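You operate a simulated robot arm through the tools that you are given. There is no shell and no other tool.

You run a simulated two-armed robot. Do the job below in one go: nothing can be reset, and whatever is moved stays where it is left.

JOB
Sand the burr off the long brown card tube with a green band in the green frame.
Fine: burred end to the cone, red clamp lever shut, wind the black wheel till the end is smooth, clamp free again; pinch nothing. Where these are worked on the way, their far stop is far enough and under half their travel is too little: red clamp lever.

The check looks at the end state, three seconds after you hand in, the way a careful person would. Anything else that was tipped, shoved, dropped, spilled or broken makes it a failure.

ROBOT AND FRAMES
Two 7-joint arms with fingered hands on one trunk that stands fixed in place. Base frame: the origin is at the foot of the trunk, x ahead of it, y to its left, z up; the work surface is at about z = 0.8. Units: m, rad, N and s.
The left shoulder is at [0.2, 0.135, 0.995], the right one opposite. Each reaches about 0.885 m from its shoulder. Payload 4 kg a hand.
Tool frame (each hand has its own): the origin (TCP) lies between the finger pads and is the grasp point; the fingertips stand 0.025 m ahead of it; z points along the fingers, y is the line along which they close. The gripper opens to 0.088 m; its body begins 0.029 m behind the TCP. The gripper is a hand of 4 fingers: y runs from the thumb to the fingers, the wrist lies at [-0.013, -0.106, -0.174] in the tool frame, and closing takes about 1.5 s.
Orientation is told as [roll, pitch, yaw] about the base's x, y, z axes, in that order, counted from this pose: with the fingers straight down and the wrist toward the robot, the tool's x, y and z point along [0, 1, 0], [1, 0, 0] and [0, 0, -1] of the base frame.

CONTROLS
- The arms move only by the tool arm_command. It takes "left_steps", "right_steps" or both (then of equal length, played together; a hand with none holds still); each is a list of rows, each an object of numbers (a shift or turn left out is 0, a gripper value left out holds the last): "wx", "wy", "wz": the turn, a rotation vector about the base's x, y, z in rad; "tx", "ty", "tz": the shift along the base's x, y, z in m; "grip": the closure, from 0 (fully open) to 1 (shut). In form: [{"wx": .., "wy": .., "wz": .., "tx": .., "ty": .., "tz": .., "grip": ..}, ...]. A call has 1 to 20 rows; each row shifts and turns the commanded pose from where the row before left it. Each row takes 0.2 s and may step no farther than 0.05 m and 0.15 rad from the row before; otherwise, or with a gripper value out of range, the whole call is refused. Where a pose cannot be reached the arm comes as near as it can. A force on the tool above 90 N (or 10 N above the force at the start of the call, whichever is more), or a blocked arm, ends the call early, and 0.2 s more pass. Each finger travels about 0.153 m/s and halts on what it meets, pressing with about 25 N; the grip force reading is that of the motor and also rises with nothing between the fingers. The clock runs only during rows and for 0.2 s after the last one: add rows that do not move to give the fingers time. It gives the time, the measured TCP pose, the force on the tool (base axes), the opening and the grip force at its end, in the units of the frame above (readings bear some noise), with the torque about the TCP (base axes, N m) and any sound that the robot's microphone picked up, and new pictures: "pictures" is both (left out), scene, wrist or none (wrist: the cameras of the hands that moved).
- Cameras (640 x 400 px; columns grow to the right, rows downward): "scene" is now at [0.1363, -0.0297, 1.6024]; the picture's right is [-0.16, -0.99, 0.00], its down [-0.74, 0.12, -0.66] and it looks along [0.65, -0.11, -0.75] (base axes); focal length 361 px, centre (320, 200). "left" rides on the left gripper at [-0.064, -0.083, -0.098] in its tool frame; the picture's right is [-0.62, -0.37, 0.69], its down [0.71, -0.63, 0.30] and it looks along [0.33, 0.68, 0.65] (tool axes); focal length 265 px, centre (320, 200). "right" rides on the right gripper at [0.064, -0.083, -0.098] in its tool frame; the picture's right is [-0.62, 0.37, -0.69], its down [-0.71, -0.63, 0.30] and it looks along [-0.32, 0.68, 0.65] (tool axes); focal length 265 px, centre (320, 200).
- slide_trunk(by): slides the trunk up (or, below 0, down) by that many m; the arms and the scene camera ride with it, the base frame stays. It gives what a move gives, with no picture.
- grasp_type(shape, hand): the hand has 4 fingers and takes this shape, open, in about a second: jaw (thumb against the fingers, like two jaws); tri (thumb and two fingers); tip (a fingertip pinch); poke (one finger out to press); point (the index stretched); flat (the hand flat); cup (the hand cupped); fist (a fist). The gripper value then closes the fingers along that shape, each until it touches; the sizes above hold for jaw. It gives what a move gives, with no picture.
- turn_head(pan, tilt): turns the head with the scene camera to pan (to the left, within 1.693 rad either way) and tilt (down, from -0.506 to 1.204), counted from straight ahead of the robot. It gives what a move gives, and a new picture of the scene camera.
- probe_pixels(camera, pixels): for up to 12 pixels [column, row] of the newest picture of that camera ("zoom" is the newest enlarged one), the place [x, y, z] in the base frame of the surface seen there, good to about 0.002 m, but the place of the scene camera against the robot may be out by one fixed shift of up to 0.025 m in any direction. No time passes.
- enlarge(camera, box): a new picture of the part [left, top, right, bottom] of that camera's present view, enlarged. No time passes.
- job_done(): hands the job in; it is judged then, once.

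Open the grippers and draw the arms clear of the work before you hand the job in, unless the task says otherwise.

The tools are called after "Emit:" as a command line: name --argument value ..., lists and objects as JSON in quotes. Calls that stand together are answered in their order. arm_command: Moves the arms, as the interface text tells. Its arguments: {"type":"object","properties":{"left_steps":{"type":"array","items":{"type":"object","properties":{"wx":{"type":"number"},"wy":{"type":"number"},"wz":{"type":"number"},"tx":{"type":"number"},"ty":{"type":"number"},"tz":{"type":"number"},"grip":{"type":"number"}}}},"right_steps":{"type":"array","items":{"type":"object","properties":{"wx":{"type":"number"},"wy":{"type":"number"},"wz":{"type":"number"},"tx":{"type":"number"},"ty":{"type":"number"},"tz":{"type":"number"},"grip":{"type":"number"}}}},"pictures":{"type":"string","enum":["both","scene","wrist","none"]}},"required":[]} The other tools are called the same way: slide_trunk (by) moves the trunk up or down; grasp_type (shape, hand) gives the hand a shape; turn_head (pan, tilt) turns the head that bears the scene camera; probe_pixels (camera, pixels) gives the place of the surface under pixels of a picture; enlarge (camera, box) takes an enlarged picture of a part of a camera's view; job_done () hands the job in.

At the start:

```text
time_s: 0.0
left_eef_pos: [0.6069, 0.2203, 1.1475]
left_tool_rot: [0.001, 0.0, -0.001]
left_ft_force: [0.8, -0.3, -0.4]
left_wrist_torque: [0.01, -0.05, 0.0]
left_opening: 0.0878
left_gripper_force: 0.1
left_shape: jaw
right_eef_pos: [0.5723, -0.2684, 1.1494]
right_tool_rot: [0.0, 0.0, 0.0]
right_ft_force: [0.4, -0.7, 0.0]
right_wrist_torque: [0.02, -0.02, 0.0]
right_opening: 0.0876
right_gripper_force: 0.1
right_shape: jaw
trunk travel left (down, up): [-0.6, 0.17]
head pan, tilt (commanded): [-0.164, 0.846]
```

scene: 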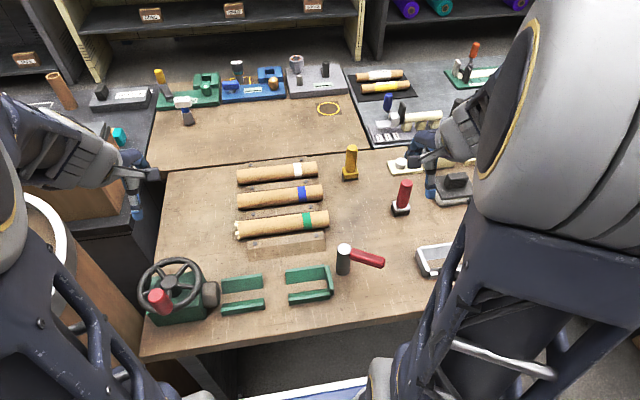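
right: 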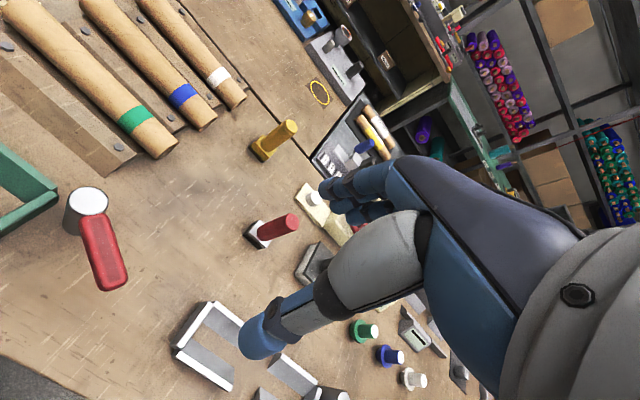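
left: 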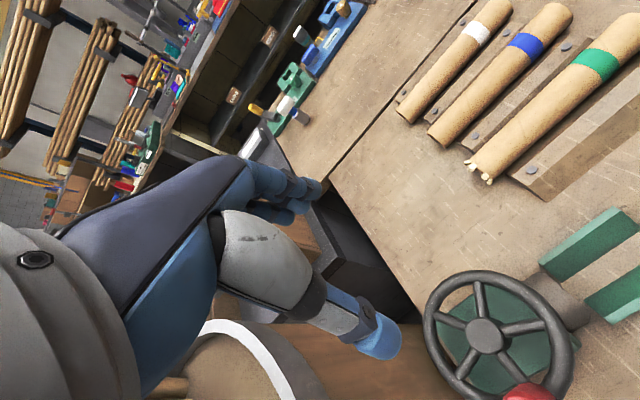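

The scene shows three card tubes at about (280,170–225), the green-banded one at (280,225) with a burr at its left end (238,232), and the green frame with black wheel at (175,285). I enlarge these regions to study them.

Emit:
enlarge --camera "scene" --box '[130, 200, 410, 375]'

Emit:
enlarge --camera "left" --box '[400, 80, 640, 400]'

Emit:
enlarge --camera "right" --box '[0, 0, 240, 320]'

```text
2.29 times, centred on (270, 288) of scene
```

zoom: 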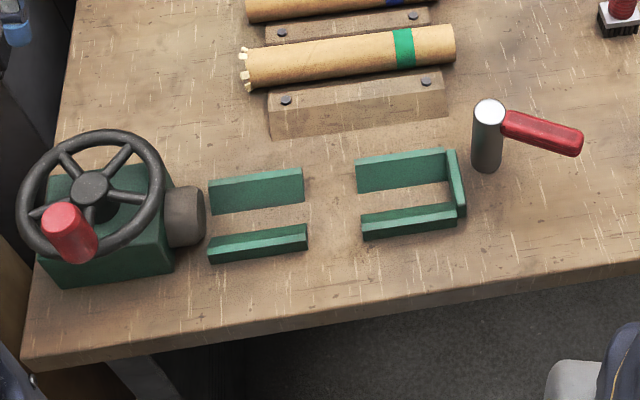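

```text
1.25 times, centred on (520, 240) of left
```

zoom: 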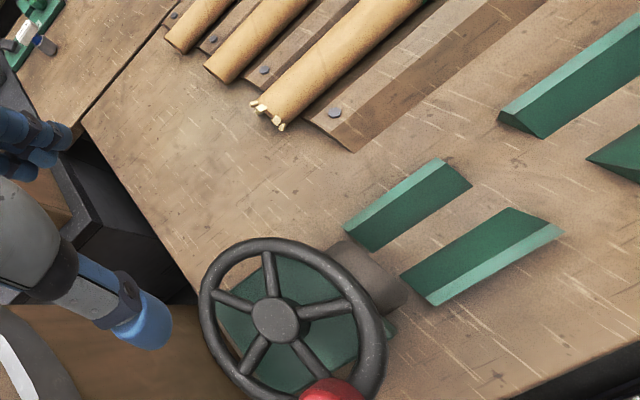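

```text
1.25 times, centred on (120, 160) of right
```

zoom: 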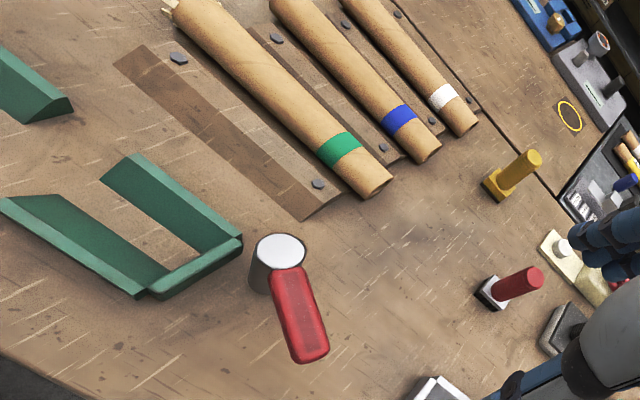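

I measure the tube, frame, wheel and lever from all three cameras, so the scene camera's shift can be worked out.

Emit:
probe_pixels --camera "scene" --pixels '[[240, 229], [328, 216], [307, 221], [284, 224], [174, 282], [163, 300], [210, 294], [243, 285], [243, 305], [307, 275], [344, 248], [376, 260]]'

Emit:
probe_pixels --camera "left" --pixels '[[482, 165], [596, 63], [540, 112], [486, 336], [530, 393], [558, 300], [582, 245], [622, 290], [528, 168], [440, 290], [560, 385], [500, 275]]'

Emit:
probe_pixels --camera "right" --pixels '[[134, 119], [160, 145], [60, 60], [88, 198], [95, 228], [115, 280], [119, 147], [20, 165], [45, 200], [30, 225], [150, 300], [10, 10]]'

```text
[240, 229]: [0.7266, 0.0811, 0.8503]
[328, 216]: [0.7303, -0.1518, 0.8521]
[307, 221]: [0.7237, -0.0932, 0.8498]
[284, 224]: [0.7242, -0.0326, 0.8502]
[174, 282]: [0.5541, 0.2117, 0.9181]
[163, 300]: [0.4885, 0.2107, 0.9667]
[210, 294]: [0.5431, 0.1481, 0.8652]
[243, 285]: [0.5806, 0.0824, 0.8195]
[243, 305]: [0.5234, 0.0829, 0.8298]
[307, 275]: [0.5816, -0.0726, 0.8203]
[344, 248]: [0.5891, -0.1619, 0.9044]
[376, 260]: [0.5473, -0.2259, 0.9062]
```

```text
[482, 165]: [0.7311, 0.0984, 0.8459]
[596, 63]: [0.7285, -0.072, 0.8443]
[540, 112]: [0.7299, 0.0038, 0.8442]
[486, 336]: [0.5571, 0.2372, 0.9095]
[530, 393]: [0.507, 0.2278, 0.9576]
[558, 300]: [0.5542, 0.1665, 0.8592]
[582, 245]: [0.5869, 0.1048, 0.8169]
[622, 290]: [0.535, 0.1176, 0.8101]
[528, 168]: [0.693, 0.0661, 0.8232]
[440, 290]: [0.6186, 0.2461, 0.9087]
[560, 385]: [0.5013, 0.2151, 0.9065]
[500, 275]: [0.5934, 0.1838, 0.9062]
```

```text
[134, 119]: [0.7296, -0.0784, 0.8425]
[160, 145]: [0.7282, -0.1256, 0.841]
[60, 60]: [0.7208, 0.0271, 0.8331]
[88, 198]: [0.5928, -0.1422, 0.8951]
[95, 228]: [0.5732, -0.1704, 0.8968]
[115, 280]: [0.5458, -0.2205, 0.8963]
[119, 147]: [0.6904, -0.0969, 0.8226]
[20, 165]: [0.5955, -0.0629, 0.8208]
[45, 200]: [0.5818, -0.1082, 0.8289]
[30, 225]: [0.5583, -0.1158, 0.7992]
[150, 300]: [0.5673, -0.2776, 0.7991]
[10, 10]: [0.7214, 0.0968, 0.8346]
```

Scene readings are shifted from the wrist-camera readings by about (-0.004, -0.02, +0.008), e.g. the wheel hub (174,282) and post top (344,248). I enlarge the frame and lever further to measure details.

Emit:
enlarge --camera "scene" --box '[190, 230, 350, 330]'

Emit:
probe_pixels --camera "zoom" --pixels '[[110, 195], [90, 210], [100, 260], [130, 180], [290, 165], [285, 230], [290, 280], [385, 150], [395, 210], [395, 265], [560, 145], [575, 225]]'

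```text
4.00 times, centred on (270, 280) of scene
```

zoom: 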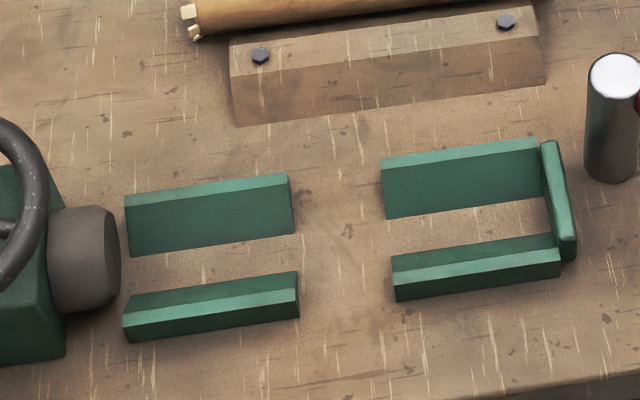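

```text
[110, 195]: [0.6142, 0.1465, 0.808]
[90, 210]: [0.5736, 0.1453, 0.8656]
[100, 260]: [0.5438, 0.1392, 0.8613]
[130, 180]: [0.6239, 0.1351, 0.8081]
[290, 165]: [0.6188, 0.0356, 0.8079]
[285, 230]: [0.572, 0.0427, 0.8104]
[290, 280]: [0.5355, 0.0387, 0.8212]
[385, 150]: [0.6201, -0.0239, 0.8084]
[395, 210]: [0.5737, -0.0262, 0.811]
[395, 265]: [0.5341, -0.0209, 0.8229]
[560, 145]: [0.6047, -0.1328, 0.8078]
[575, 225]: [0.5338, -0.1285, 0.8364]
```

The rails sit low (z≈0.81–0.83) with gaps between left and right pairs. I now look closely at the tube on its rack from the left camera for cross-section and plank heights.

Emit:
enlarge --camera "left" --box '[440, 20, 640, 220]'

Emit:
enlarge --camera "right" --box '[40, 40, 240, 200]'

Emit:
enlarge --camera "scene" --box '[225, 150, 345, 260]'

Emit:
probe_pixels --camera "zoom" --pixels '[[300, 150], [300, 200], [300, 245], [300, 260], [300, 300], [300, 330], [300, 350], [300, 372], [60, 300], [40, 295], [545, 240], [555, 225]]'

```text
2.00 times, centred on (540, 120) of left
```

zoom: 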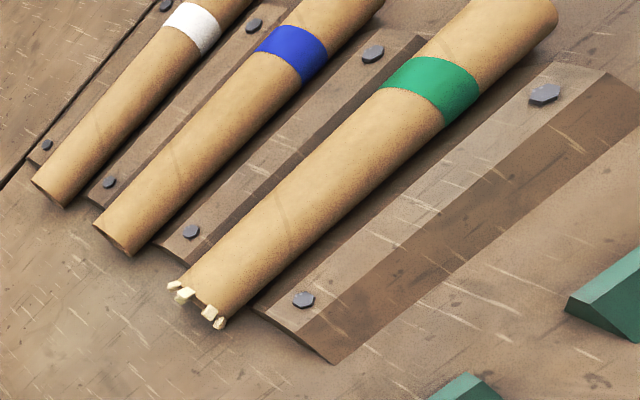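

```text
2.50 times, centred on (140, 120) of right
```

zoom: 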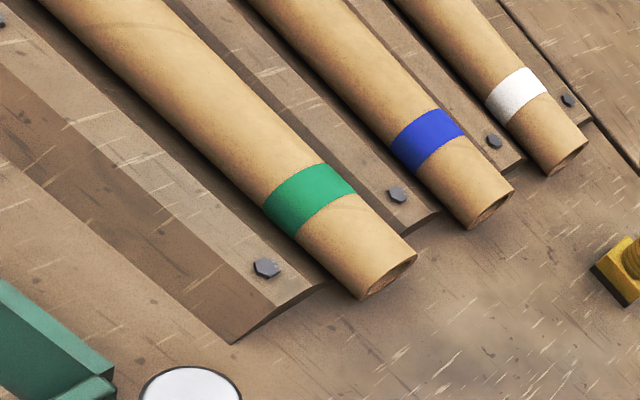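

```text
3.64 times, centred on (285, 205) of scene
```

zoom: 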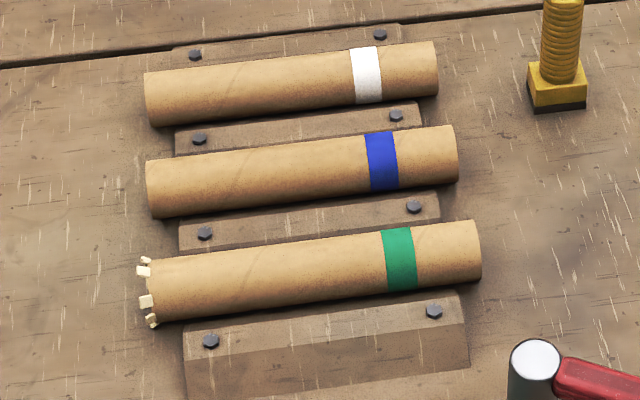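

```text
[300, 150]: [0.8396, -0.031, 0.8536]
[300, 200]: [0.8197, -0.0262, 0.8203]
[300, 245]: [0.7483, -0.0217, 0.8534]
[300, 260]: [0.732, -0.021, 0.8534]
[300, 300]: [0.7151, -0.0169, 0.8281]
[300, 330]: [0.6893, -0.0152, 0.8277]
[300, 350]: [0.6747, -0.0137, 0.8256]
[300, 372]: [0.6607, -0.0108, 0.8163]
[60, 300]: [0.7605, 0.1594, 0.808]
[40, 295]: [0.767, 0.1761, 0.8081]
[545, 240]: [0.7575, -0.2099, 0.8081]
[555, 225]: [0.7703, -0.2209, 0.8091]
```

Plank tops are near z≈0.82, about the tube's mid-height, so I need the exact groove profile beside the tube. I enlarge the tube's burred end and the plank end in the left view (482,165)–(540,190), and probe a line across.

Emit:
enlarge --camera "left" --box '[450, 130, 570, 205]'

Emit:
probe_pixels --camera "zoom" --pixels '[[165, 190], [210, 205], [250, 215], [280, 205], [320, 190], [350, 215], [380, 225], [410, 240], [440, 255], [470, 270], [330, 160], [345, 185]]'

Emit:
enlarge --camera "right" --box '[100, 90, 190, 160]'

Emit:
probe_pixels --camera "zoom" --pixels '[[395, 380], [360, 360], [330, 340], [300, 320], [270, 310], [240, 290], [210, 270], [180, 250], [150, 230], [120, 210], [470, 320], [440, 350]]'

```text
5.33 times, centred on (510, 168) of left
```

zoom: 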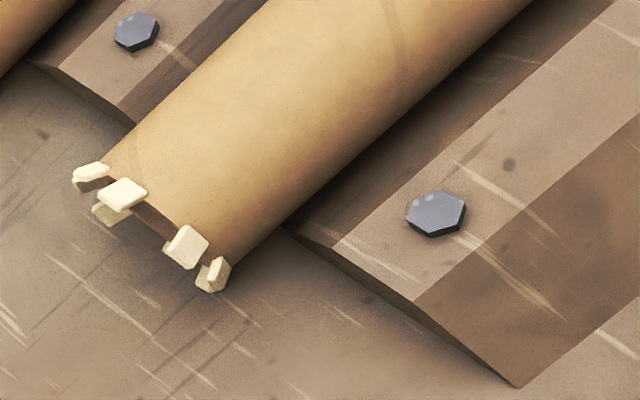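

```text
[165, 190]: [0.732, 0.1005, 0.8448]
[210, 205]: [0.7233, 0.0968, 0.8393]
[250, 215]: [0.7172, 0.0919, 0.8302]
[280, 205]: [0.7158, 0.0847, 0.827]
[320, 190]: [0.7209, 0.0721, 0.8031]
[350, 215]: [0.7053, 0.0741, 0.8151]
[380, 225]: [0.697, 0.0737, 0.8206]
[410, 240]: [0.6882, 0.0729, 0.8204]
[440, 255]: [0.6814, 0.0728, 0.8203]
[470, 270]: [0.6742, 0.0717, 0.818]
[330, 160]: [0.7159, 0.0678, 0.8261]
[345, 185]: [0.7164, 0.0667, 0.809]
```

```text
5.71 times, centred on (145, 125) of right
```

zoom: 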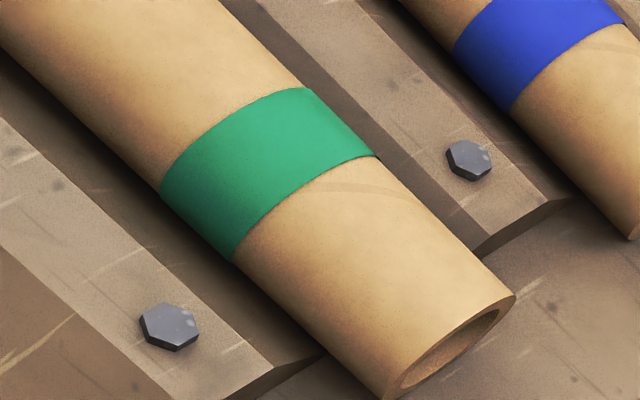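

```text
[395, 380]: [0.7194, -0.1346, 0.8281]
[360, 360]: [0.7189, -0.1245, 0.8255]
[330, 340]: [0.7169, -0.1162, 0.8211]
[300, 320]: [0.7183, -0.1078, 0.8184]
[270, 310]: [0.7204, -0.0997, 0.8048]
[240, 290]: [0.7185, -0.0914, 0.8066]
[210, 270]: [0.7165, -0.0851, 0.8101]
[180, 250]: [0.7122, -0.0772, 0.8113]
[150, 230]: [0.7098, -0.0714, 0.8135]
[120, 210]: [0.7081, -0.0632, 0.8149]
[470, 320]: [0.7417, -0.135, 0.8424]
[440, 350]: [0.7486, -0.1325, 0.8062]
```

The groove slopes down to the tube: tube radius ≈0.02, axis at about (0.7355, y, 0.825), ends at y≈0.101 and −0.135. Now I look at the frame's cone and rails in the left view (540–640, 200–330), and the end stop and post in the right view.

Emit:
enlarge --camera "left" --box '[480, 200, 640, 330]'

Emit:
probe_pixels --camera "zoom" --pixels '[[330, 260], [300, 230], [270, 300], [240, 280], [395, 165], [470, 130], [425, 210], [500, 180], [560, 240], [590, 270], [480, 300], [520, 320]]'

Emit:
enlarge --camera "right" --box '[0, 120, 160, 310]'

Emit:
probe_pixels --camera "zoom" --pixels '[[40, 60], [100, 80], [165, 180], [120, 185], [80, 210], [20, 180], [60, 230], [185, 165], [183, 150], [185, 200], [230, 340], [210, 225]]'

```text
3.08 times, centred on (560, 265) of left
```

zoom: 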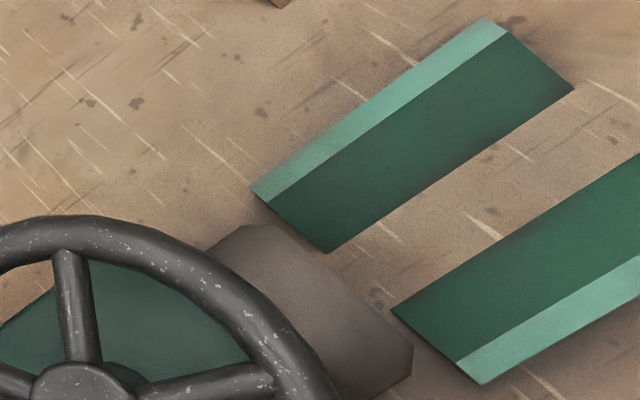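

```text
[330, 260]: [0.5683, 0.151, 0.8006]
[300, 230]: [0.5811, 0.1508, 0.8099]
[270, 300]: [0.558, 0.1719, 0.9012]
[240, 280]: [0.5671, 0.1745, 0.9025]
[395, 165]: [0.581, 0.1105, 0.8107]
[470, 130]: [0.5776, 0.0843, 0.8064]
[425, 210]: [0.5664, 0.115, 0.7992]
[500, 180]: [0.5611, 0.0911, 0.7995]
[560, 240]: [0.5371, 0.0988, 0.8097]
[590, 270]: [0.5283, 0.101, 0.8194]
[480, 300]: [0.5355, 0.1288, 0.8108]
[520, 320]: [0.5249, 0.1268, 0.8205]
```

```text
2.11 times, centred on (80, 215) of right
```

zoom: 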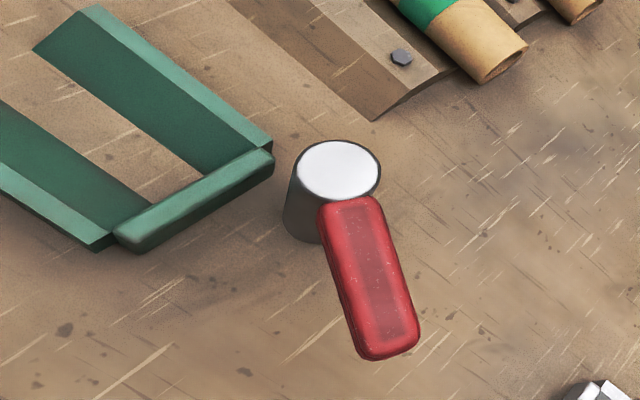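

```text
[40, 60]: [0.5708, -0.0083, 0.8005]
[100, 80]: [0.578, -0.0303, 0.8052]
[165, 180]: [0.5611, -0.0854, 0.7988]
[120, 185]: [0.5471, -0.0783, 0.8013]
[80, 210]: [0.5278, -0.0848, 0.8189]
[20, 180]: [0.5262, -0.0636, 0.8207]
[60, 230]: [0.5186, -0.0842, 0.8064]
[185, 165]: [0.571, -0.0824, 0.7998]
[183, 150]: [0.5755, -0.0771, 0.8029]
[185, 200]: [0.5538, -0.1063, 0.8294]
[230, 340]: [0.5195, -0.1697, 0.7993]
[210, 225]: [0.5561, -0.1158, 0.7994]
```

Rails form a V centred at x≈0.559 with the end stop top near (185,200) at y≈−0.106. I probe the cone housing, the stop and the lever more finely.

Emit:
probe_pixels --camera "zoom" --pixels '[[200, 180], [230, 165], [215, 180], [160, 215], [130, 235], [150, 205], [338, 170], [300, 165], [375, 180], [345, 205], [395, 345], [350, 340]]'

Emit:
enlarge --camera "left" --box '[520, 250, 600, 340]'

Emit:
probe_pixels --camera "zoom" --pixels '[[230, 130], [280, 130], [330, 180], [280, 190], [370, 230], [400, 270], [420, 310], [440, 300], [380, 290], [340, 250], [190, 120], [420, 330]]'

```text
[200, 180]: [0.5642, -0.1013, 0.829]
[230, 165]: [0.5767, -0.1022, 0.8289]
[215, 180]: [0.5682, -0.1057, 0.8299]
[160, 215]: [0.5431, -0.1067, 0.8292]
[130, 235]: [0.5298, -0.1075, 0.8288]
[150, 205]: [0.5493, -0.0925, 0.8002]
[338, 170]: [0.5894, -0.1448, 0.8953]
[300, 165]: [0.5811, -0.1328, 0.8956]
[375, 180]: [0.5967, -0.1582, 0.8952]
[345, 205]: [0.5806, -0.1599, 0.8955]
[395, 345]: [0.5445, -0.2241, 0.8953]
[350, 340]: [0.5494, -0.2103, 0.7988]
```

```text
4.44 times, centred on (560, 295) of left
```

zoom: 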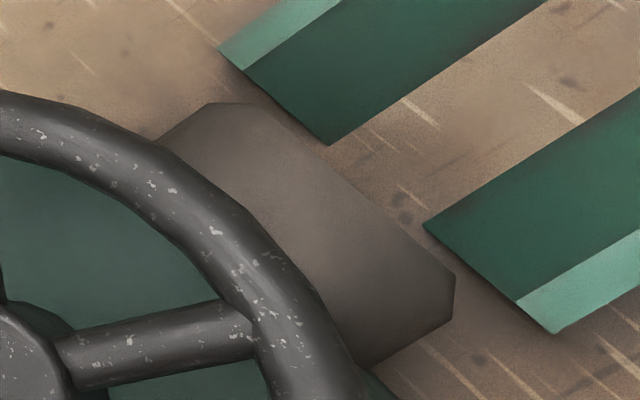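

```text
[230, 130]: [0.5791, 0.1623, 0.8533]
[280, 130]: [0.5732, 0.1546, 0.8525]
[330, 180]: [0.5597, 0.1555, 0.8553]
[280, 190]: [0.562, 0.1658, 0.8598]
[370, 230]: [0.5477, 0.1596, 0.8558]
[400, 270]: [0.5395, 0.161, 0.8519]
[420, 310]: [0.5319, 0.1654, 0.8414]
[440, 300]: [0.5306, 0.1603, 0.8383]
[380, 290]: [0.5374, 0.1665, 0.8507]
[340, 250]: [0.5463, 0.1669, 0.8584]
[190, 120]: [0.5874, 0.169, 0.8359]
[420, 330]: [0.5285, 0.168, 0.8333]
```

The cone housing has its axis at about (0.558, 0.83) with its face at y≈0.152; the stop's inner face is at y≈−0.1. I move the left hand so its camera looks toward +y at the cone face and the frame.

Emit:
arm_command --left_steps '[{"tx": -0.027, "ty": -0.027, "tz": -0.012}, {"tx": -0.027, "ty": -0.027, "tz": -0.012}, {"tx": -0.027, "ty": -0.027, "tz": -0.012}, {"tx": -0.027, "ty": -0.027, "tz": -0.012}, {"tx": -0.027, "ty": -0.027, "tz": -0.012}, {"tx": -0.02, "ty": -0.025, "tz": -0.012}]' --pictures "both"

```text
time_s: 1.4
left_eef_pos: [0.5148, 0.0491, 1.1214]
left_tool_rot: [0.001, 0.005, 0.005]
left_ft_force: [-0.4, 0.3, 0.1]
left_wrist_torque: [-0.01, 0.0, 0.01]
left_opening: 0.0875
left_gripper_force: 0.1
left_shape: jaw
left hand out of reach, approached as far as the arm can: row 3, 4, 5, 6
right_eef_pos: [0.5722, -0.2681, 1.1487]
right_tool_rot: [0.001, -0.001, 0.001]
right_ft_force: [0.4, -0.6, 0.9]
right_wrist_torque: [-0.03, -0.01, 0.01]
right_opening: 0.0873
right_gripper_force: 0.0
right_shape: jaw
trunk travel left (down, up): [-0.6, 0.17]
head pan, tilt (commanded): [-0.164, 0.846]
```

scene: 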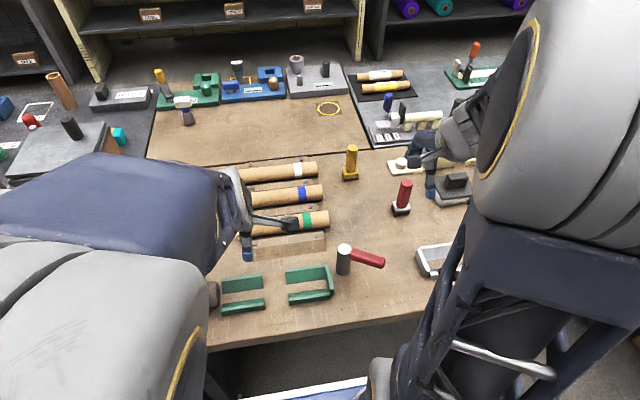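
left: 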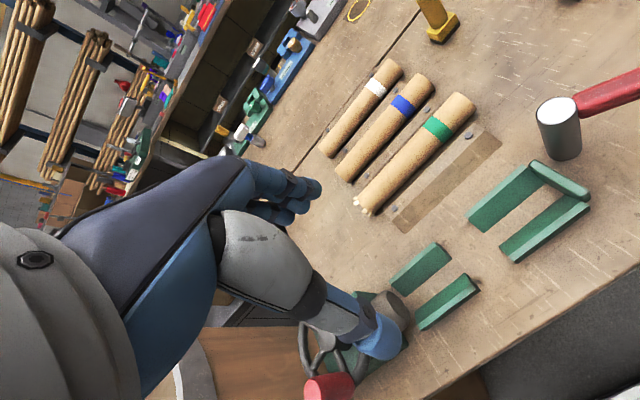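

The arm's inner reach limit stopped the left hand (wrist about 0.38 m from the shoulder), so the frame at x≈0.56 needs a lower trunk. First I raise both hands so that they stay clear while the trunk goes down.

Emit:
arm_command --left_steps '[{"tx": 0.03, "tz": 0.04}, {"tx": 0.03, "tz": 0.04}, {"tx": 0.03, "tz": 0.04}, {"tx": 0.02, "tz": 0.04}, {"tz": 0.04}]' --right_steps '[{"tz": 0.04}, {"tz": 0.04}, {"tz": 0.04}, {"tz": 0.04}, {"tz": 0.0}]' --pictures "scene"

```text
time_s: 2.6
left_eef_pos: [0.6286, 0.0513, 1.3237]
left_tool_rot: [0.0, 0.001, 0.002]
left_ft_force: [-0.6, 0.5, 0.7]
left_wrist_torque: [0.0, 0.0, 0.0]
left_opening: 0.0875
left_gripper_force: 0.1
left_shape: jaw
right_eef_pos: [0.572, -0.2681, 1.3095]
right_tool_rot: [0.0, 0.001, 0.001]
right_ft_force: [0.0, -1.4, -1.6]
right_wrist_torque: [0.0, 0.02, -0.04]
right_opening: 0.0876
right_gripper_force: 0.1
right_shape: jaw
trunk travel left (down, up): [-0.6, 0.17]
head pan, tilt (commanded): [-0.164, 0.846]
```

scene: 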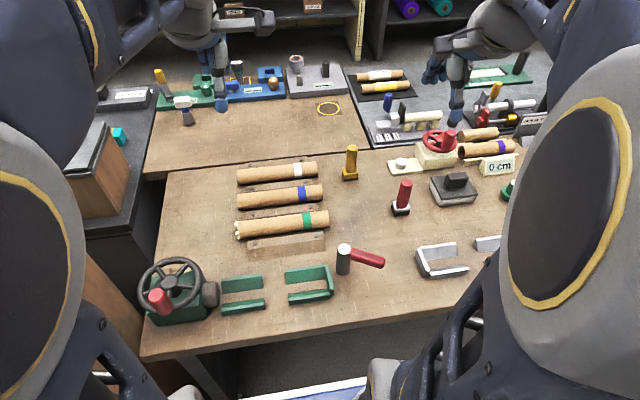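

Both hands are up at about 1.31–1.32. I check the table's front edge position before lowering the trunk.

Emit:
probe_pixels --camera "scene" --pixels '[[240, 343], [330, 325], [160, 355], [370, 318], [100, 340], [450, 360], [370, 375], [200, 385]]'

Emit:
slide_trunk --by -0.12

```text
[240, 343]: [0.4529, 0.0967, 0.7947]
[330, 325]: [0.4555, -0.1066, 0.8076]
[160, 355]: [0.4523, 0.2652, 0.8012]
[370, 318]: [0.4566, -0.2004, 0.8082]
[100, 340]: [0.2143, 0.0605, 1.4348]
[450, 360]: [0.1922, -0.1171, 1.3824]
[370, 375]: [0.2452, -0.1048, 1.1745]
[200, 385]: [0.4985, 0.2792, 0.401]
```

```text
time_s: 4.1
left_eef_pos: [0.6286, 0.0497, 1.2021]
left_tool_rot: [-0.001, 0.0, 0.002]
left_ft_force: [-0.4, 0.3, 0.2]
left_wrist_torque: [-0.01, 0.01, -0.01]
left_opening: 0.0875
left_gripper_force: 0.0
left_shape: jaw
right_eef_pos: [0.5716, -0.2681, 1.1894]
right_tool_rot: [0.0, -0.001, 0.001]
right_ft_force: [0.3, -0.6, 0.0]
right_wrist_torque: [-0.01, 0.04, 0.01]
right_opening: 0.0876
right_gripper_force: 0.0
right_shape: jaw
trunk travel left (down, up): [-0.48, 0.29]
head pan, tilt (commanded): [-0.164, 0.846]
```

The table edge is at x≈0.456, well ahead of the arms' upper links. I lower the trunk a further 0.18 and look at the new view.

Emit:
slide_trunk --by -0.16

Emit:
turn_head --pan 0.0 --tilt 0.8

```text
time_s: 5.9
left_eef_pos: [0.6283, 0.0505, 1.0411]
left_tool_rot: [0.001, 0.0, 0.002]
left_ft_force: [0.4, 0.9, -0.9]
left_wrist_torque: [0.0, -0.01, 0.02]
left_opening: 0.0877
left_gripper_force: 0.1
left_shape: jaw
right_eef_pos: [0.5714, -0.2684, 1.0302]
right_tool_rot: [-0.001, 0.0, 0.001]
right_ft_force: [-0.5, -0.2, -0.6]
right_wrist_torque: [-0.01, -0.03, 0.04]
right_opening: 0.0874
right_gripper_force: 0.0
right_shape: jaw
trunk travel left (down, up): [-0.32, 0.45]
head pan, tilt (commanded): [-0.164, 0.846]
```

```text
time_s: 6.6
left_eef_pos: [0.628, 0.0499, 1.0421]
left_tool_rot: [0.0, 0.0, 0.0]
left_ft_force: [0.5, -0.2, -0.3]
left_wrist_torque: [-0.02, 0.01, 0.03]
left_opening: 0.0873
left_gripper_force: 0.1
left_shape: jaw
right_eef_pos: [0.5727, -0.2666, 1.0291]
right_tool_rot: [-0.001, -0.001, 0.0]
right_ft_force: [-0.8, -0.1, 0.1]
right_wrist_torque: [0.0, 0.02, 0.0]
right_opening: 0.0877
right_gripper_force: 0.1
right_shape: jaw
trunk travel left (down, up): [-0.32, 0.45]
head pan, tilt (commanded): [0.0, 0.799]
```

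scene: 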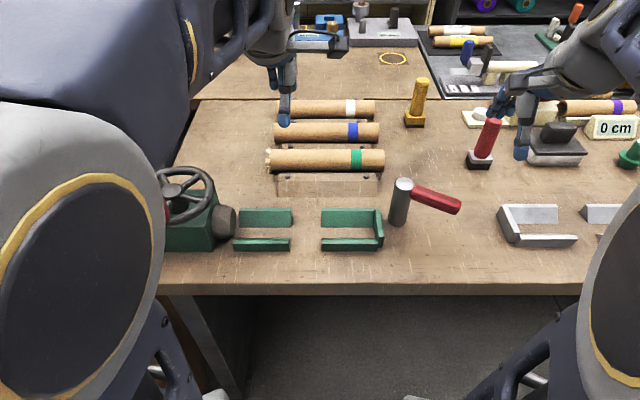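

The trunk is down 0.28 m and the bench is clear in view. I enlarge the frame in this lower-angle view to see the cone face (235,222) and wheel.

Emit:
enlarge --camera "scene" --box '[155, 150, 315, 260]'

Emit:
enlarge --camera "scene" --box '[310, 150, 490, 265]'

Emit:
arm_command --left_steps '[{"tx": -0.03, "ty": 0.02}, {"tx": -0.03, "ty": 0.02}]' --pictures "wrist"

```text
3.64 times, centred on (235, 205) of scene
```

zoom: 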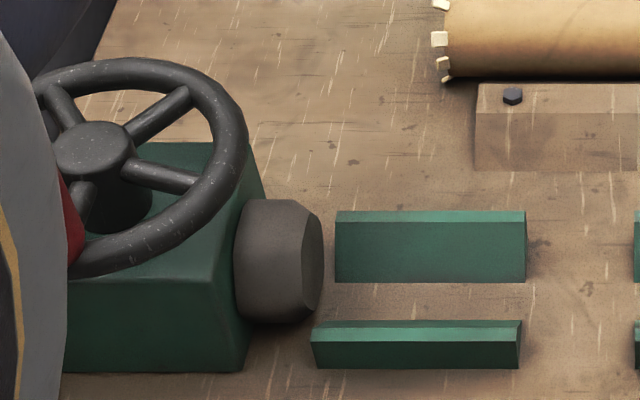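

```text
3.48 times, centred on (400, 208) of scene
```

zoom: 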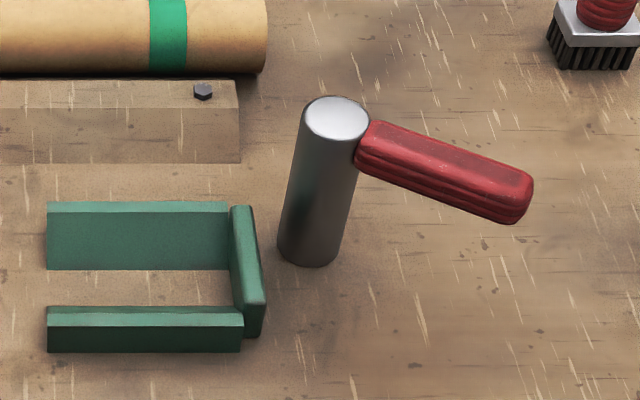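

```text
time_s: 7.2
left_eef_pos: [0.5688, 0.0891, 1.0425]
left_tool_rot: [0.001, 0.0, 0.002]
left_ft_force: [0.3, 0.0, -0.9]
left_wrist_torque: [0.0, -0.03, 0.0]
left_opening: 0.0874
left_gripper_force: 0.2
left_shape: jaw
right_eef_pos: [0.5707, -0.268, 1.0295]
right_tool_rot: [-0.002, 0.001, -0.001]
right_ft_force: [-0.4, -0.1, -0.1]
right_wrist_torque: [-0.03, -0.01, 0.0]
right_opening: 0.0877
right_gripper_force: 0.1
right_shape: jaw
trunk travel left (down, up): [-0.32, 0.45]
head pan, tilt (commanded): [0.0, 0.799]
```

left: 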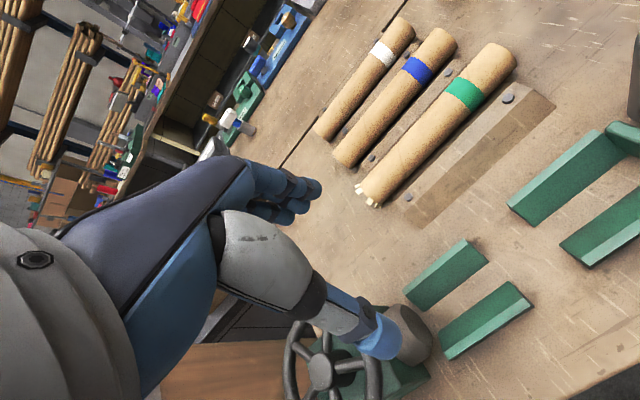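

The cone is a solid tapered block with a flat face, so the burred end butts against it. I measure the burr tips and the cone face precisely in the new left view (370,195) and (410,330).

Emit:
enlarge --camera "left" --box '[345, 165, 425, 215]'

Emit:
probe_pixels --camera "zoom" --pixels '[[110, 160], [150, 180], [165, 245], [185, 270], [245, 310], [270, 310], [140, 140], [200, 230], [280, 270], [130, 195], [400, 100], [330, 60]]'

Emit:
enlarge --camera "left" --box '[360, 280, 460, 380]'

Emit:
probe_pixels --camera "zoom" --pixels '[[230, 110], [300, 130], [360, 180], [420, 230], [450, 260], [340, 240], [280, 180], [430, 300], [400, 330], [455, 300], [420, 200], [380, 150]]'

```text
8.00 times, centred on (385, 190) of left
```

zoom: 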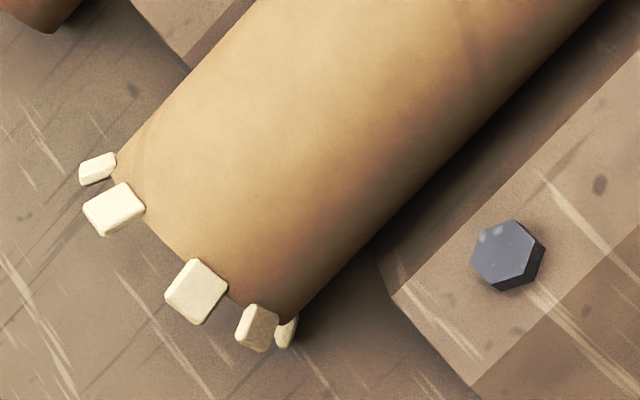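

```text
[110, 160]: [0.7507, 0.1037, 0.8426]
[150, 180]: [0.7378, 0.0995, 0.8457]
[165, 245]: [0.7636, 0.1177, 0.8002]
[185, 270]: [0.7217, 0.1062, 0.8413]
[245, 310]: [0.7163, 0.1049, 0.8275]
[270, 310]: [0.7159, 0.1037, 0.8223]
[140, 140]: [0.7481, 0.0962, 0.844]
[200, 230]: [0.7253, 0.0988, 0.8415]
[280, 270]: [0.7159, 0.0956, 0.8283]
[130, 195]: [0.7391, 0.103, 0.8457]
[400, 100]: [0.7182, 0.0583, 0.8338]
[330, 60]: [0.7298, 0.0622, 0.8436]
```

```text
4.00 times, centred on (410, 330) of left
```

zoom: 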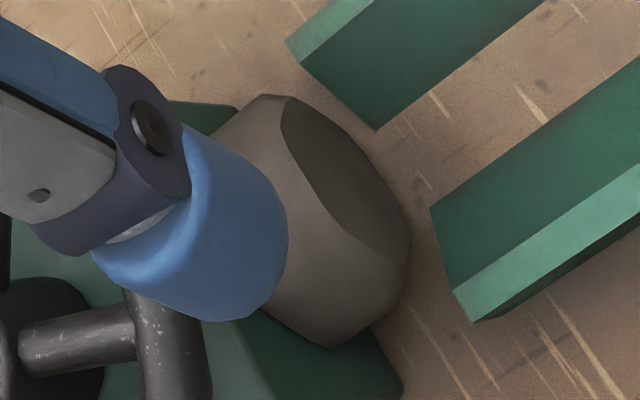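

```text
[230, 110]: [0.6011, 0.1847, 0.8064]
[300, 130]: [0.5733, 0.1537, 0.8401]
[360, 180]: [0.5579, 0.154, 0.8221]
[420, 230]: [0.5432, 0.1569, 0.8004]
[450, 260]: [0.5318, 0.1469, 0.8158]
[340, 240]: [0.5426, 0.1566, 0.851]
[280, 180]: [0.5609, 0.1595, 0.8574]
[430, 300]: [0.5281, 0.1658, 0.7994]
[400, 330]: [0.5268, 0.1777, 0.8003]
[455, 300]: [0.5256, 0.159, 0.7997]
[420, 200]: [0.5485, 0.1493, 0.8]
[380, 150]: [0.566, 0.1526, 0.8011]
```

The cone face is flat at y≈0.1537; burr tips are at y≈0.107, so the tube needs about +0.046 in y and −0.178 in x. I bring the left hand above the tube's middle at (0.7375, −0.017), partly closed.

Emit:
arm_command --left_steps '[{"tx": 0.034, "ty": -0.0212, "tz": -0.012, "grip": 0.2}, {"tx": 0.034, "ty": -0.0212, "tz": -0.012}, {"tx": 0.034, "ty": -0.0212, "tz": -0.012}, {"tx": 0.034, "ty": -0.0212, "tz": -0.012}, {"tx": 0.0325, "ty": -0.0212, "tz": -0.012}, {"tz": -0.02}, {}]' --pictures "both"

```text
time_s: 8.8
left_eef_pos: [0.7359, -0.0174, 0.9606]
left_tool_rot: [-0.001, 0.0, 0.0]
left_ft_force: [0.4, -1.0, 0.7]
left_wrist_torque: [0.0, 0.05, -0.02]
left_opening: 0.0704
left_gripper_force: 0.2
left_shape: jaw
right_eef_pos: [0.5714, -0.2672, 1.0289]
right_tool_rot: [0.0, 0.0, -0.001]
right_ft_force: [0.0, -0.2, 0.2]
right_wrist_torque: [-0.02, -0.02, -0.01]
right_opening: 0.0876
right_gripper_force: 0.1
right_shape: jaw
trunk travel left (down, up): [-0.32, 0.45]
head pan, tilt (commanded): [0.0, 0.799]
```

scene: 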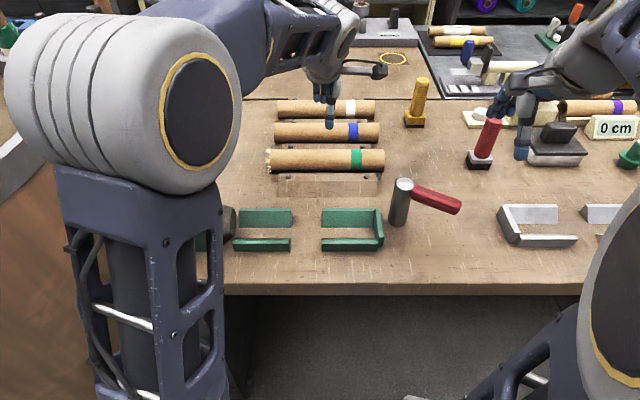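
left: 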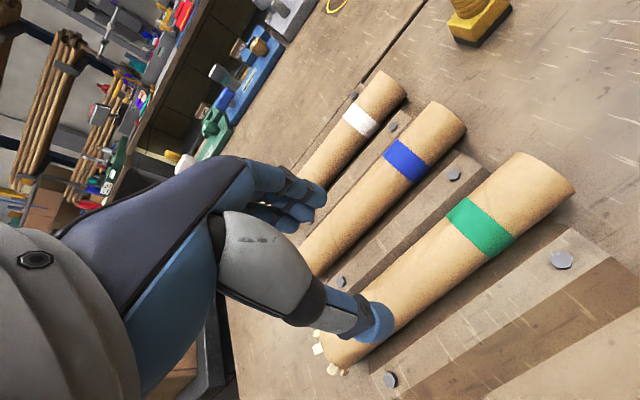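

The hand is over the tube's middle. I probe the thumb tip (378,320) and finger tips (310,195) to learn where the digits will come down relative to the planks.

Emit:
probe_pixels --camera "left" --pixels '[[380, 325], [390, 318], [365, 340], [355, 310], [312, 195], [322, 190], [305, 213], [295, 225], [280, 222], [345, 335], [545, 185], [480, 230]]'

Emit:
enlarge --camera "left" --box '[200, 150, 440, 380]'

Emit:
enlarge --camera "scene" --box '[260, 40, 420, 190]'

```text
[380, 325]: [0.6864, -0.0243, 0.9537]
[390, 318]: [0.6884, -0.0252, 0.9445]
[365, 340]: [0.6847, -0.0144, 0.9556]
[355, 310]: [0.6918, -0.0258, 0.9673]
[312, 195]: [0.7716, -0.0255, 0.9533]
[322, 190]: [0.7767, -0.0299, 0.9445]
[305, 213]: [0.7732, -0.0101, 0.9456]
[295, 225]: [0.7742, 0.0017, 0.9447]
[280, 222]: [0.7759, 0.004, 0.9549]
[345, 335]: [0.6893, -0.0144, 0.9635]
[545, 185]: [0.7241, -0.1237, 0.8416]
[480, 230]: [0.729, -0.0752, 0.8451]
```

```text
1.74 times, centred on (320, 265) of left
```

zoom: 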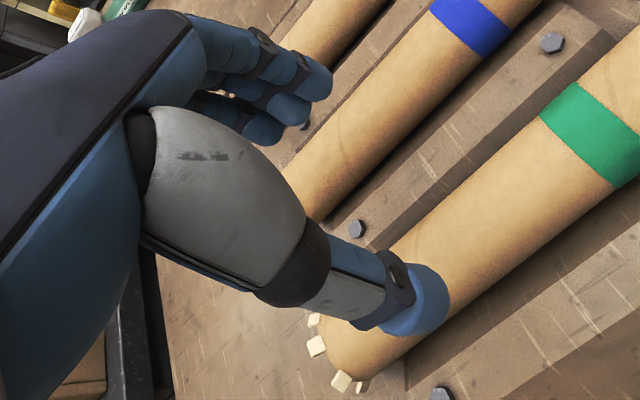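

```text
2.67 times, centred on (340, 115) of scene
```

zoom: 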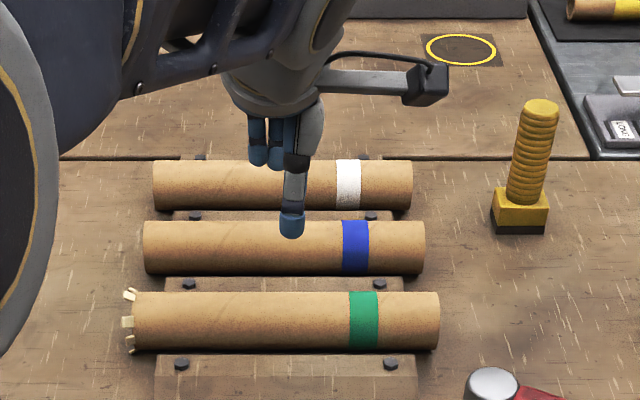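

Digits are about 0.016 thick with rounded tips; thumb inner face at x≈0.701 and fingers at x≈0.771 straddle the tube well. I lower to just above the plank tops.

Emit:
arm_command --left_steps '[{"tz": -0.035, "grip": 0.25}, {"tz": -0.035}, {"tz": -0.03}, {"tz": -0.01}, {}]' --pictures "both"

```text
time_s: 10.0
left_eef_pos: [0.7376, -0.0151, 0.8537]
left_tool_rot: [0.001, -0.001, 0.001]
left_ft_force: [-0.5, -0.7, -1.2]
left_wrist_torque: [-0.02, -0.01, -0.01]
left_opening: 0.0659
left_gripper_force: 0.0
left_shape: jaw
right_eef_pos: [0.5719, -0.267, 1.0288]
right_tool_rot: [0.001, -0.001, 0.0]
right_ft_force: [-0.9, -0.3, 0.8]
right_wrist_torque: [-0.02, -0.03, 0.02]
right_opening: 0.0875
right_gripper_force: 0.0
right_shape: jaw
trunk travel left (down, up): [-0.32, 0.45]
head pan, tilt (commanded): [0.0, 0.799]
```

scene: 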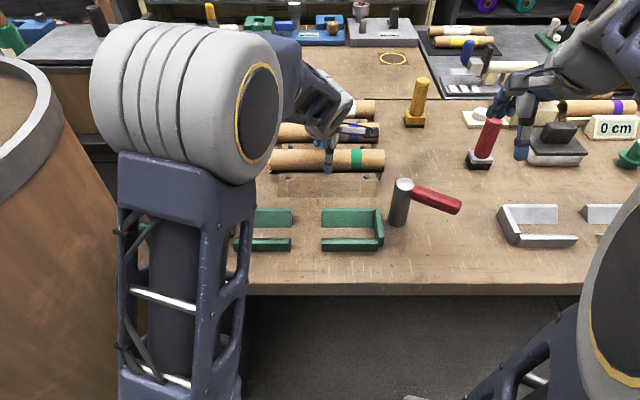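
left: 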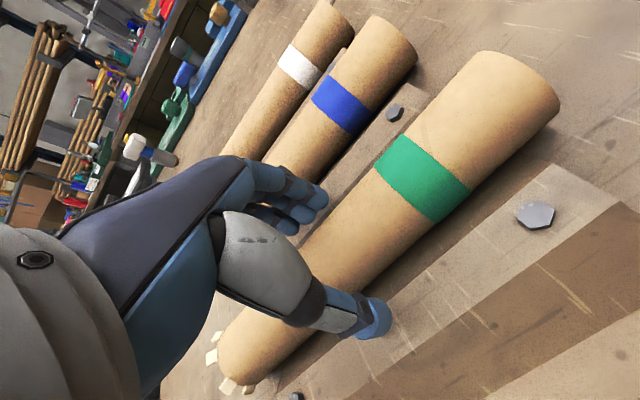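

The fingers straddle the tube at TCP z=0.854 with no contact. I lower to 0.847, narrow to ~0.05, then ease down a little more.

Emit:
arm_command --left_steps '[{"tz": -0.006}, {"grip": 0.4}, {}, {"tz": -0.003}, {"tz": -0.002}]' --pictures "wrist"

```text
time_s: 11.2
left_eef_pos: [0.7374, -0.016, 0.8441]
left_tool_rot: [-0.006, -0.006, 0.001]
left_ft_force: [1.6, -0.2, 23.5]
left_wrist_torque: [-0.07, 0.86, 0.04]
left_opening: 0.0526
left_gripper_force: 0.0
left_shape: jaw
right_eef_pos: [0.5724, -0.269, 1.031]
right_tool_rot: [0.0, 0.002, 0.0]
right_ft_force: [0.1, -0.6, 0.1]
right_wrist_torque: [0.0, 0.0, 0.0]
right_opening: 0.0875
right_gripper_force: 0.0
right_shape: jaw
trunk travel left (down, up): [-0.32, 0.45]
head pan, tilt (commanded): [0.0, 0.799]
```

left: 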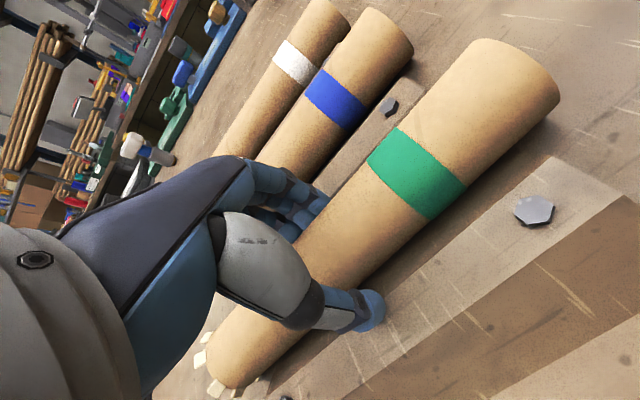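

The tips touch the planks at z≈0.844 (23 N up). I raise 2 mm and close gently on the tube.

Emit:
arm_command --left_steps '[{"tz": 0.002}, {"grip": 0.5}, {}, {"grip": 0.56}, {}, {}]' --pictures "wrist"

```text
time_s: 12.6
left_eef_pos: [0.736, -0.0159, 0.846]
left_tool_rot: [0.001, 0.0, 0.0]
left_ft_force: [0.7, -0.8, 28.9]
left_wrist_torque: [-0.12, 1.01, 0.04]
left_opening: 0.0449
left_gripper_force: 0.0
left_shape: jaw
right_eef_pos: [0.5723, -0.2676, 1.0298]
right_tool_rot: [0.0, 0.0, 0.0]
right_ft_force: [-0.1, -0.4, -0.6]
right_wrist_torque: [-0.02, -0.05, -0.01]
right_opening: 0.0876
right_gripper_force: 0.0
right_shape: jaw
trunk travel left (down, up): [-0.32, 0.45]
head pan, tilt (commanded): [0.0, 0.799]
```

left: 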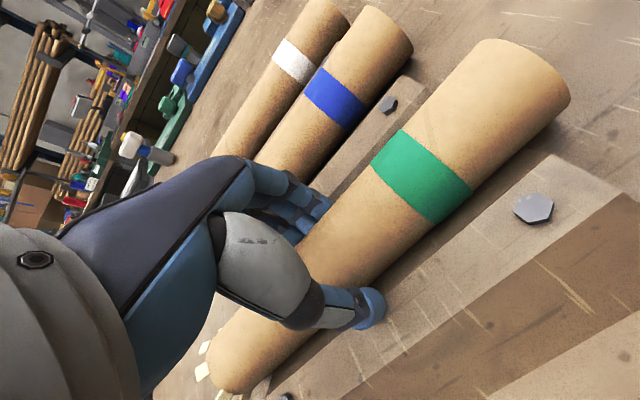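

The thumb side still presses on the front plank (29 N up, torque at x≈−0.035), and the opening stopped at 0.045, which is the tube. I raise slightly to relieve this and see.

Emit:
arm_command --left_steps '[{"tz": 0.002}, {}, {"tz": 0.001}, {}]' --pictures "wrist"

```text
time_s: 13.6
left_eef_pos: [0.7358, -0.0154, 0.845]
left_tool_rot: [0.002, 0.003, 0.002]
left_ft_force: [0.5, 0.0, 1.6]
left_wrist_torque: [-0.03, 0.0, -0.03]
left_opening: 0.0414
left_gripper_force: 7.0
left_shape: jaw
right_eef_pos: [0.571, -0.2673, 1.0284]
right_tool_rot: [-0.001, 0.0, 0.0]
right_ft_force: [-0.3, 0.0, 0.1]
right_wrist_torque: [0.02, -0.01, 0.03]
right_opening: 0.0876
right_gripper_force: 0.1
right_shape: jaw
trunk travel left (down, up): [-0.32, 0.45]
head pan, tilt (commanded): [0.0, 0.799]
```

left: 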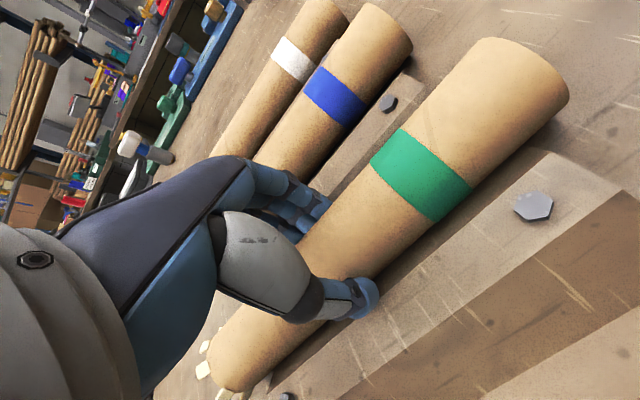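

Now the tube is held: opening 0.0414, grip 7 N, no side force. I tighten slightly and lift 1.5 cm to check.

Emit:
arm_command --left_steps '[{"grip": 0.6}, {"tz": 0.005}, {"tz": 0.005}, {"tz": 0.01}, {}]' --pictures "both"

```text
time_s: 14.8
left_eef_pos: [0.7382, -0.016, 0.8666]
left_tool_rot: [0.0, -0.001, 0.002]
left_ft_force: [-1.0, 0.1, -0.8]
left_wrist_torque: [0.01, 0.0, 0.0]
left_opening: 0.0394
left_gripper_force: 25.1
left_shape: jaw
right_eef_pos: [0.5724, -0.2668, 1.0291]
right_tool_rot: [0.0, 0.001, 0.0]
right_ft_force: [0.0, 0.5, 0.7]
right_wrist_torque: [-0.02, -0.03, -0.02]
right_opening: 0.0875
right_gripper_force: 0.0
right_shape: jaw
trunk travel left (down, up): [-0.32, 0.45]
head pan, tilt (commanded): [0.0, 0.799]
```

scene: 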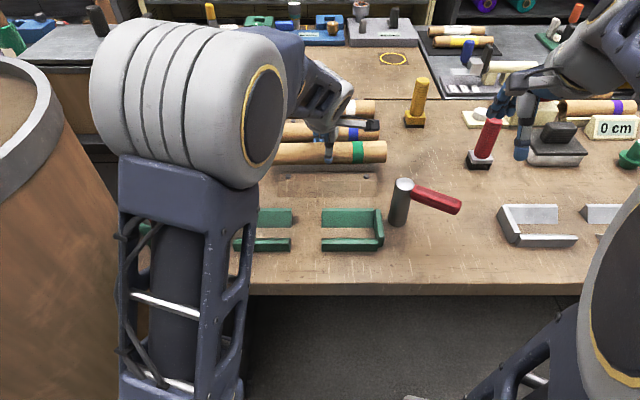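
left: 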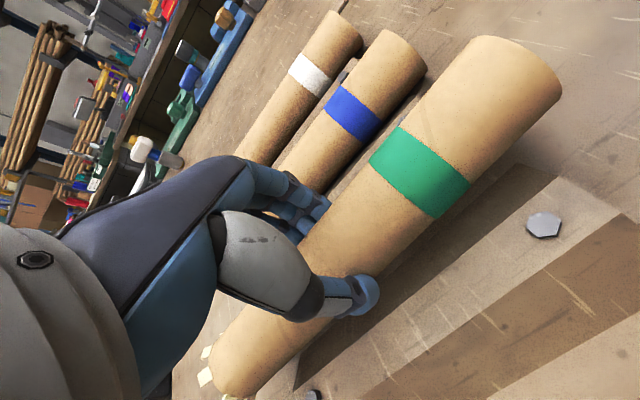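

The tube comes up level and firmly held. I lift it higher and carry it toward the frame, staying above the wheel height and clear of the post.

Emit:
arm_command --left_steps '[{"tz": 0.035}, {"tz": 0.035}, {"tz": 0.035}, {"tx": -0.03}, {"tx": -0.03}, {"tx": -0.03}, {"tx": -0.03, "ty": 0.01}, {"tx": -0.03, "ty": 0.01}, {"tx": -0.02, "ty": 0.01}, {}]' --pictures "both"

```text
time_s: 17.0
left_eef_pos: [0.5654, 0.0138, 0.9711]
left_tool_rot: [0.0, 0.001, 0.0]
left_ft_force: [0.6, 0.1, -1.4]
left_wrist_torque: [0.01, 0.02, 0.0]
left_opening: 0.0392
left_gripper_force: 24.4
left_shape: jaw
right_eef_pos: [0.572, -0.2672, 1.0295]
right_tool_rot: [0.0, 0.0, 0.001]
right_ft_force: [0.3, -0.4, -0.6]
right_wrist_torque: [-0.01, -0.01, -0.03]
right_opening: 0.0876
right_gripper_force: 0.1
right_shape: jaw
trunk travel left (down, up): [-0.32, 0.45]
head pan, tilt (commanded): [0.0, 0.799]
```

scene: 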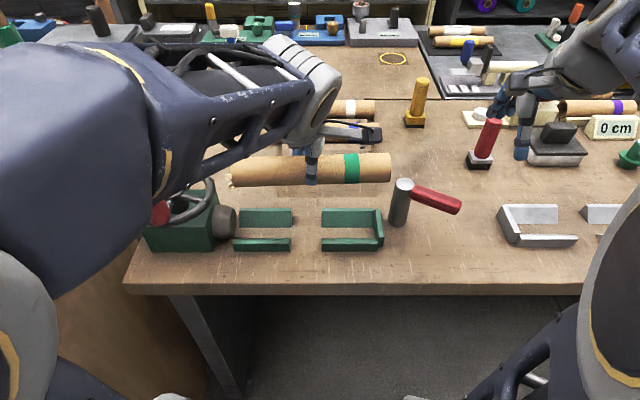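
left: 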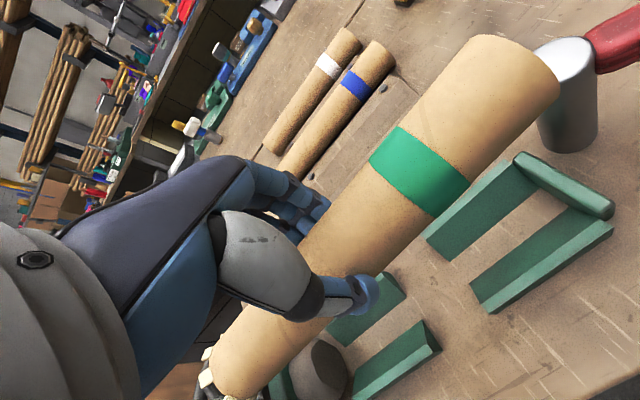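

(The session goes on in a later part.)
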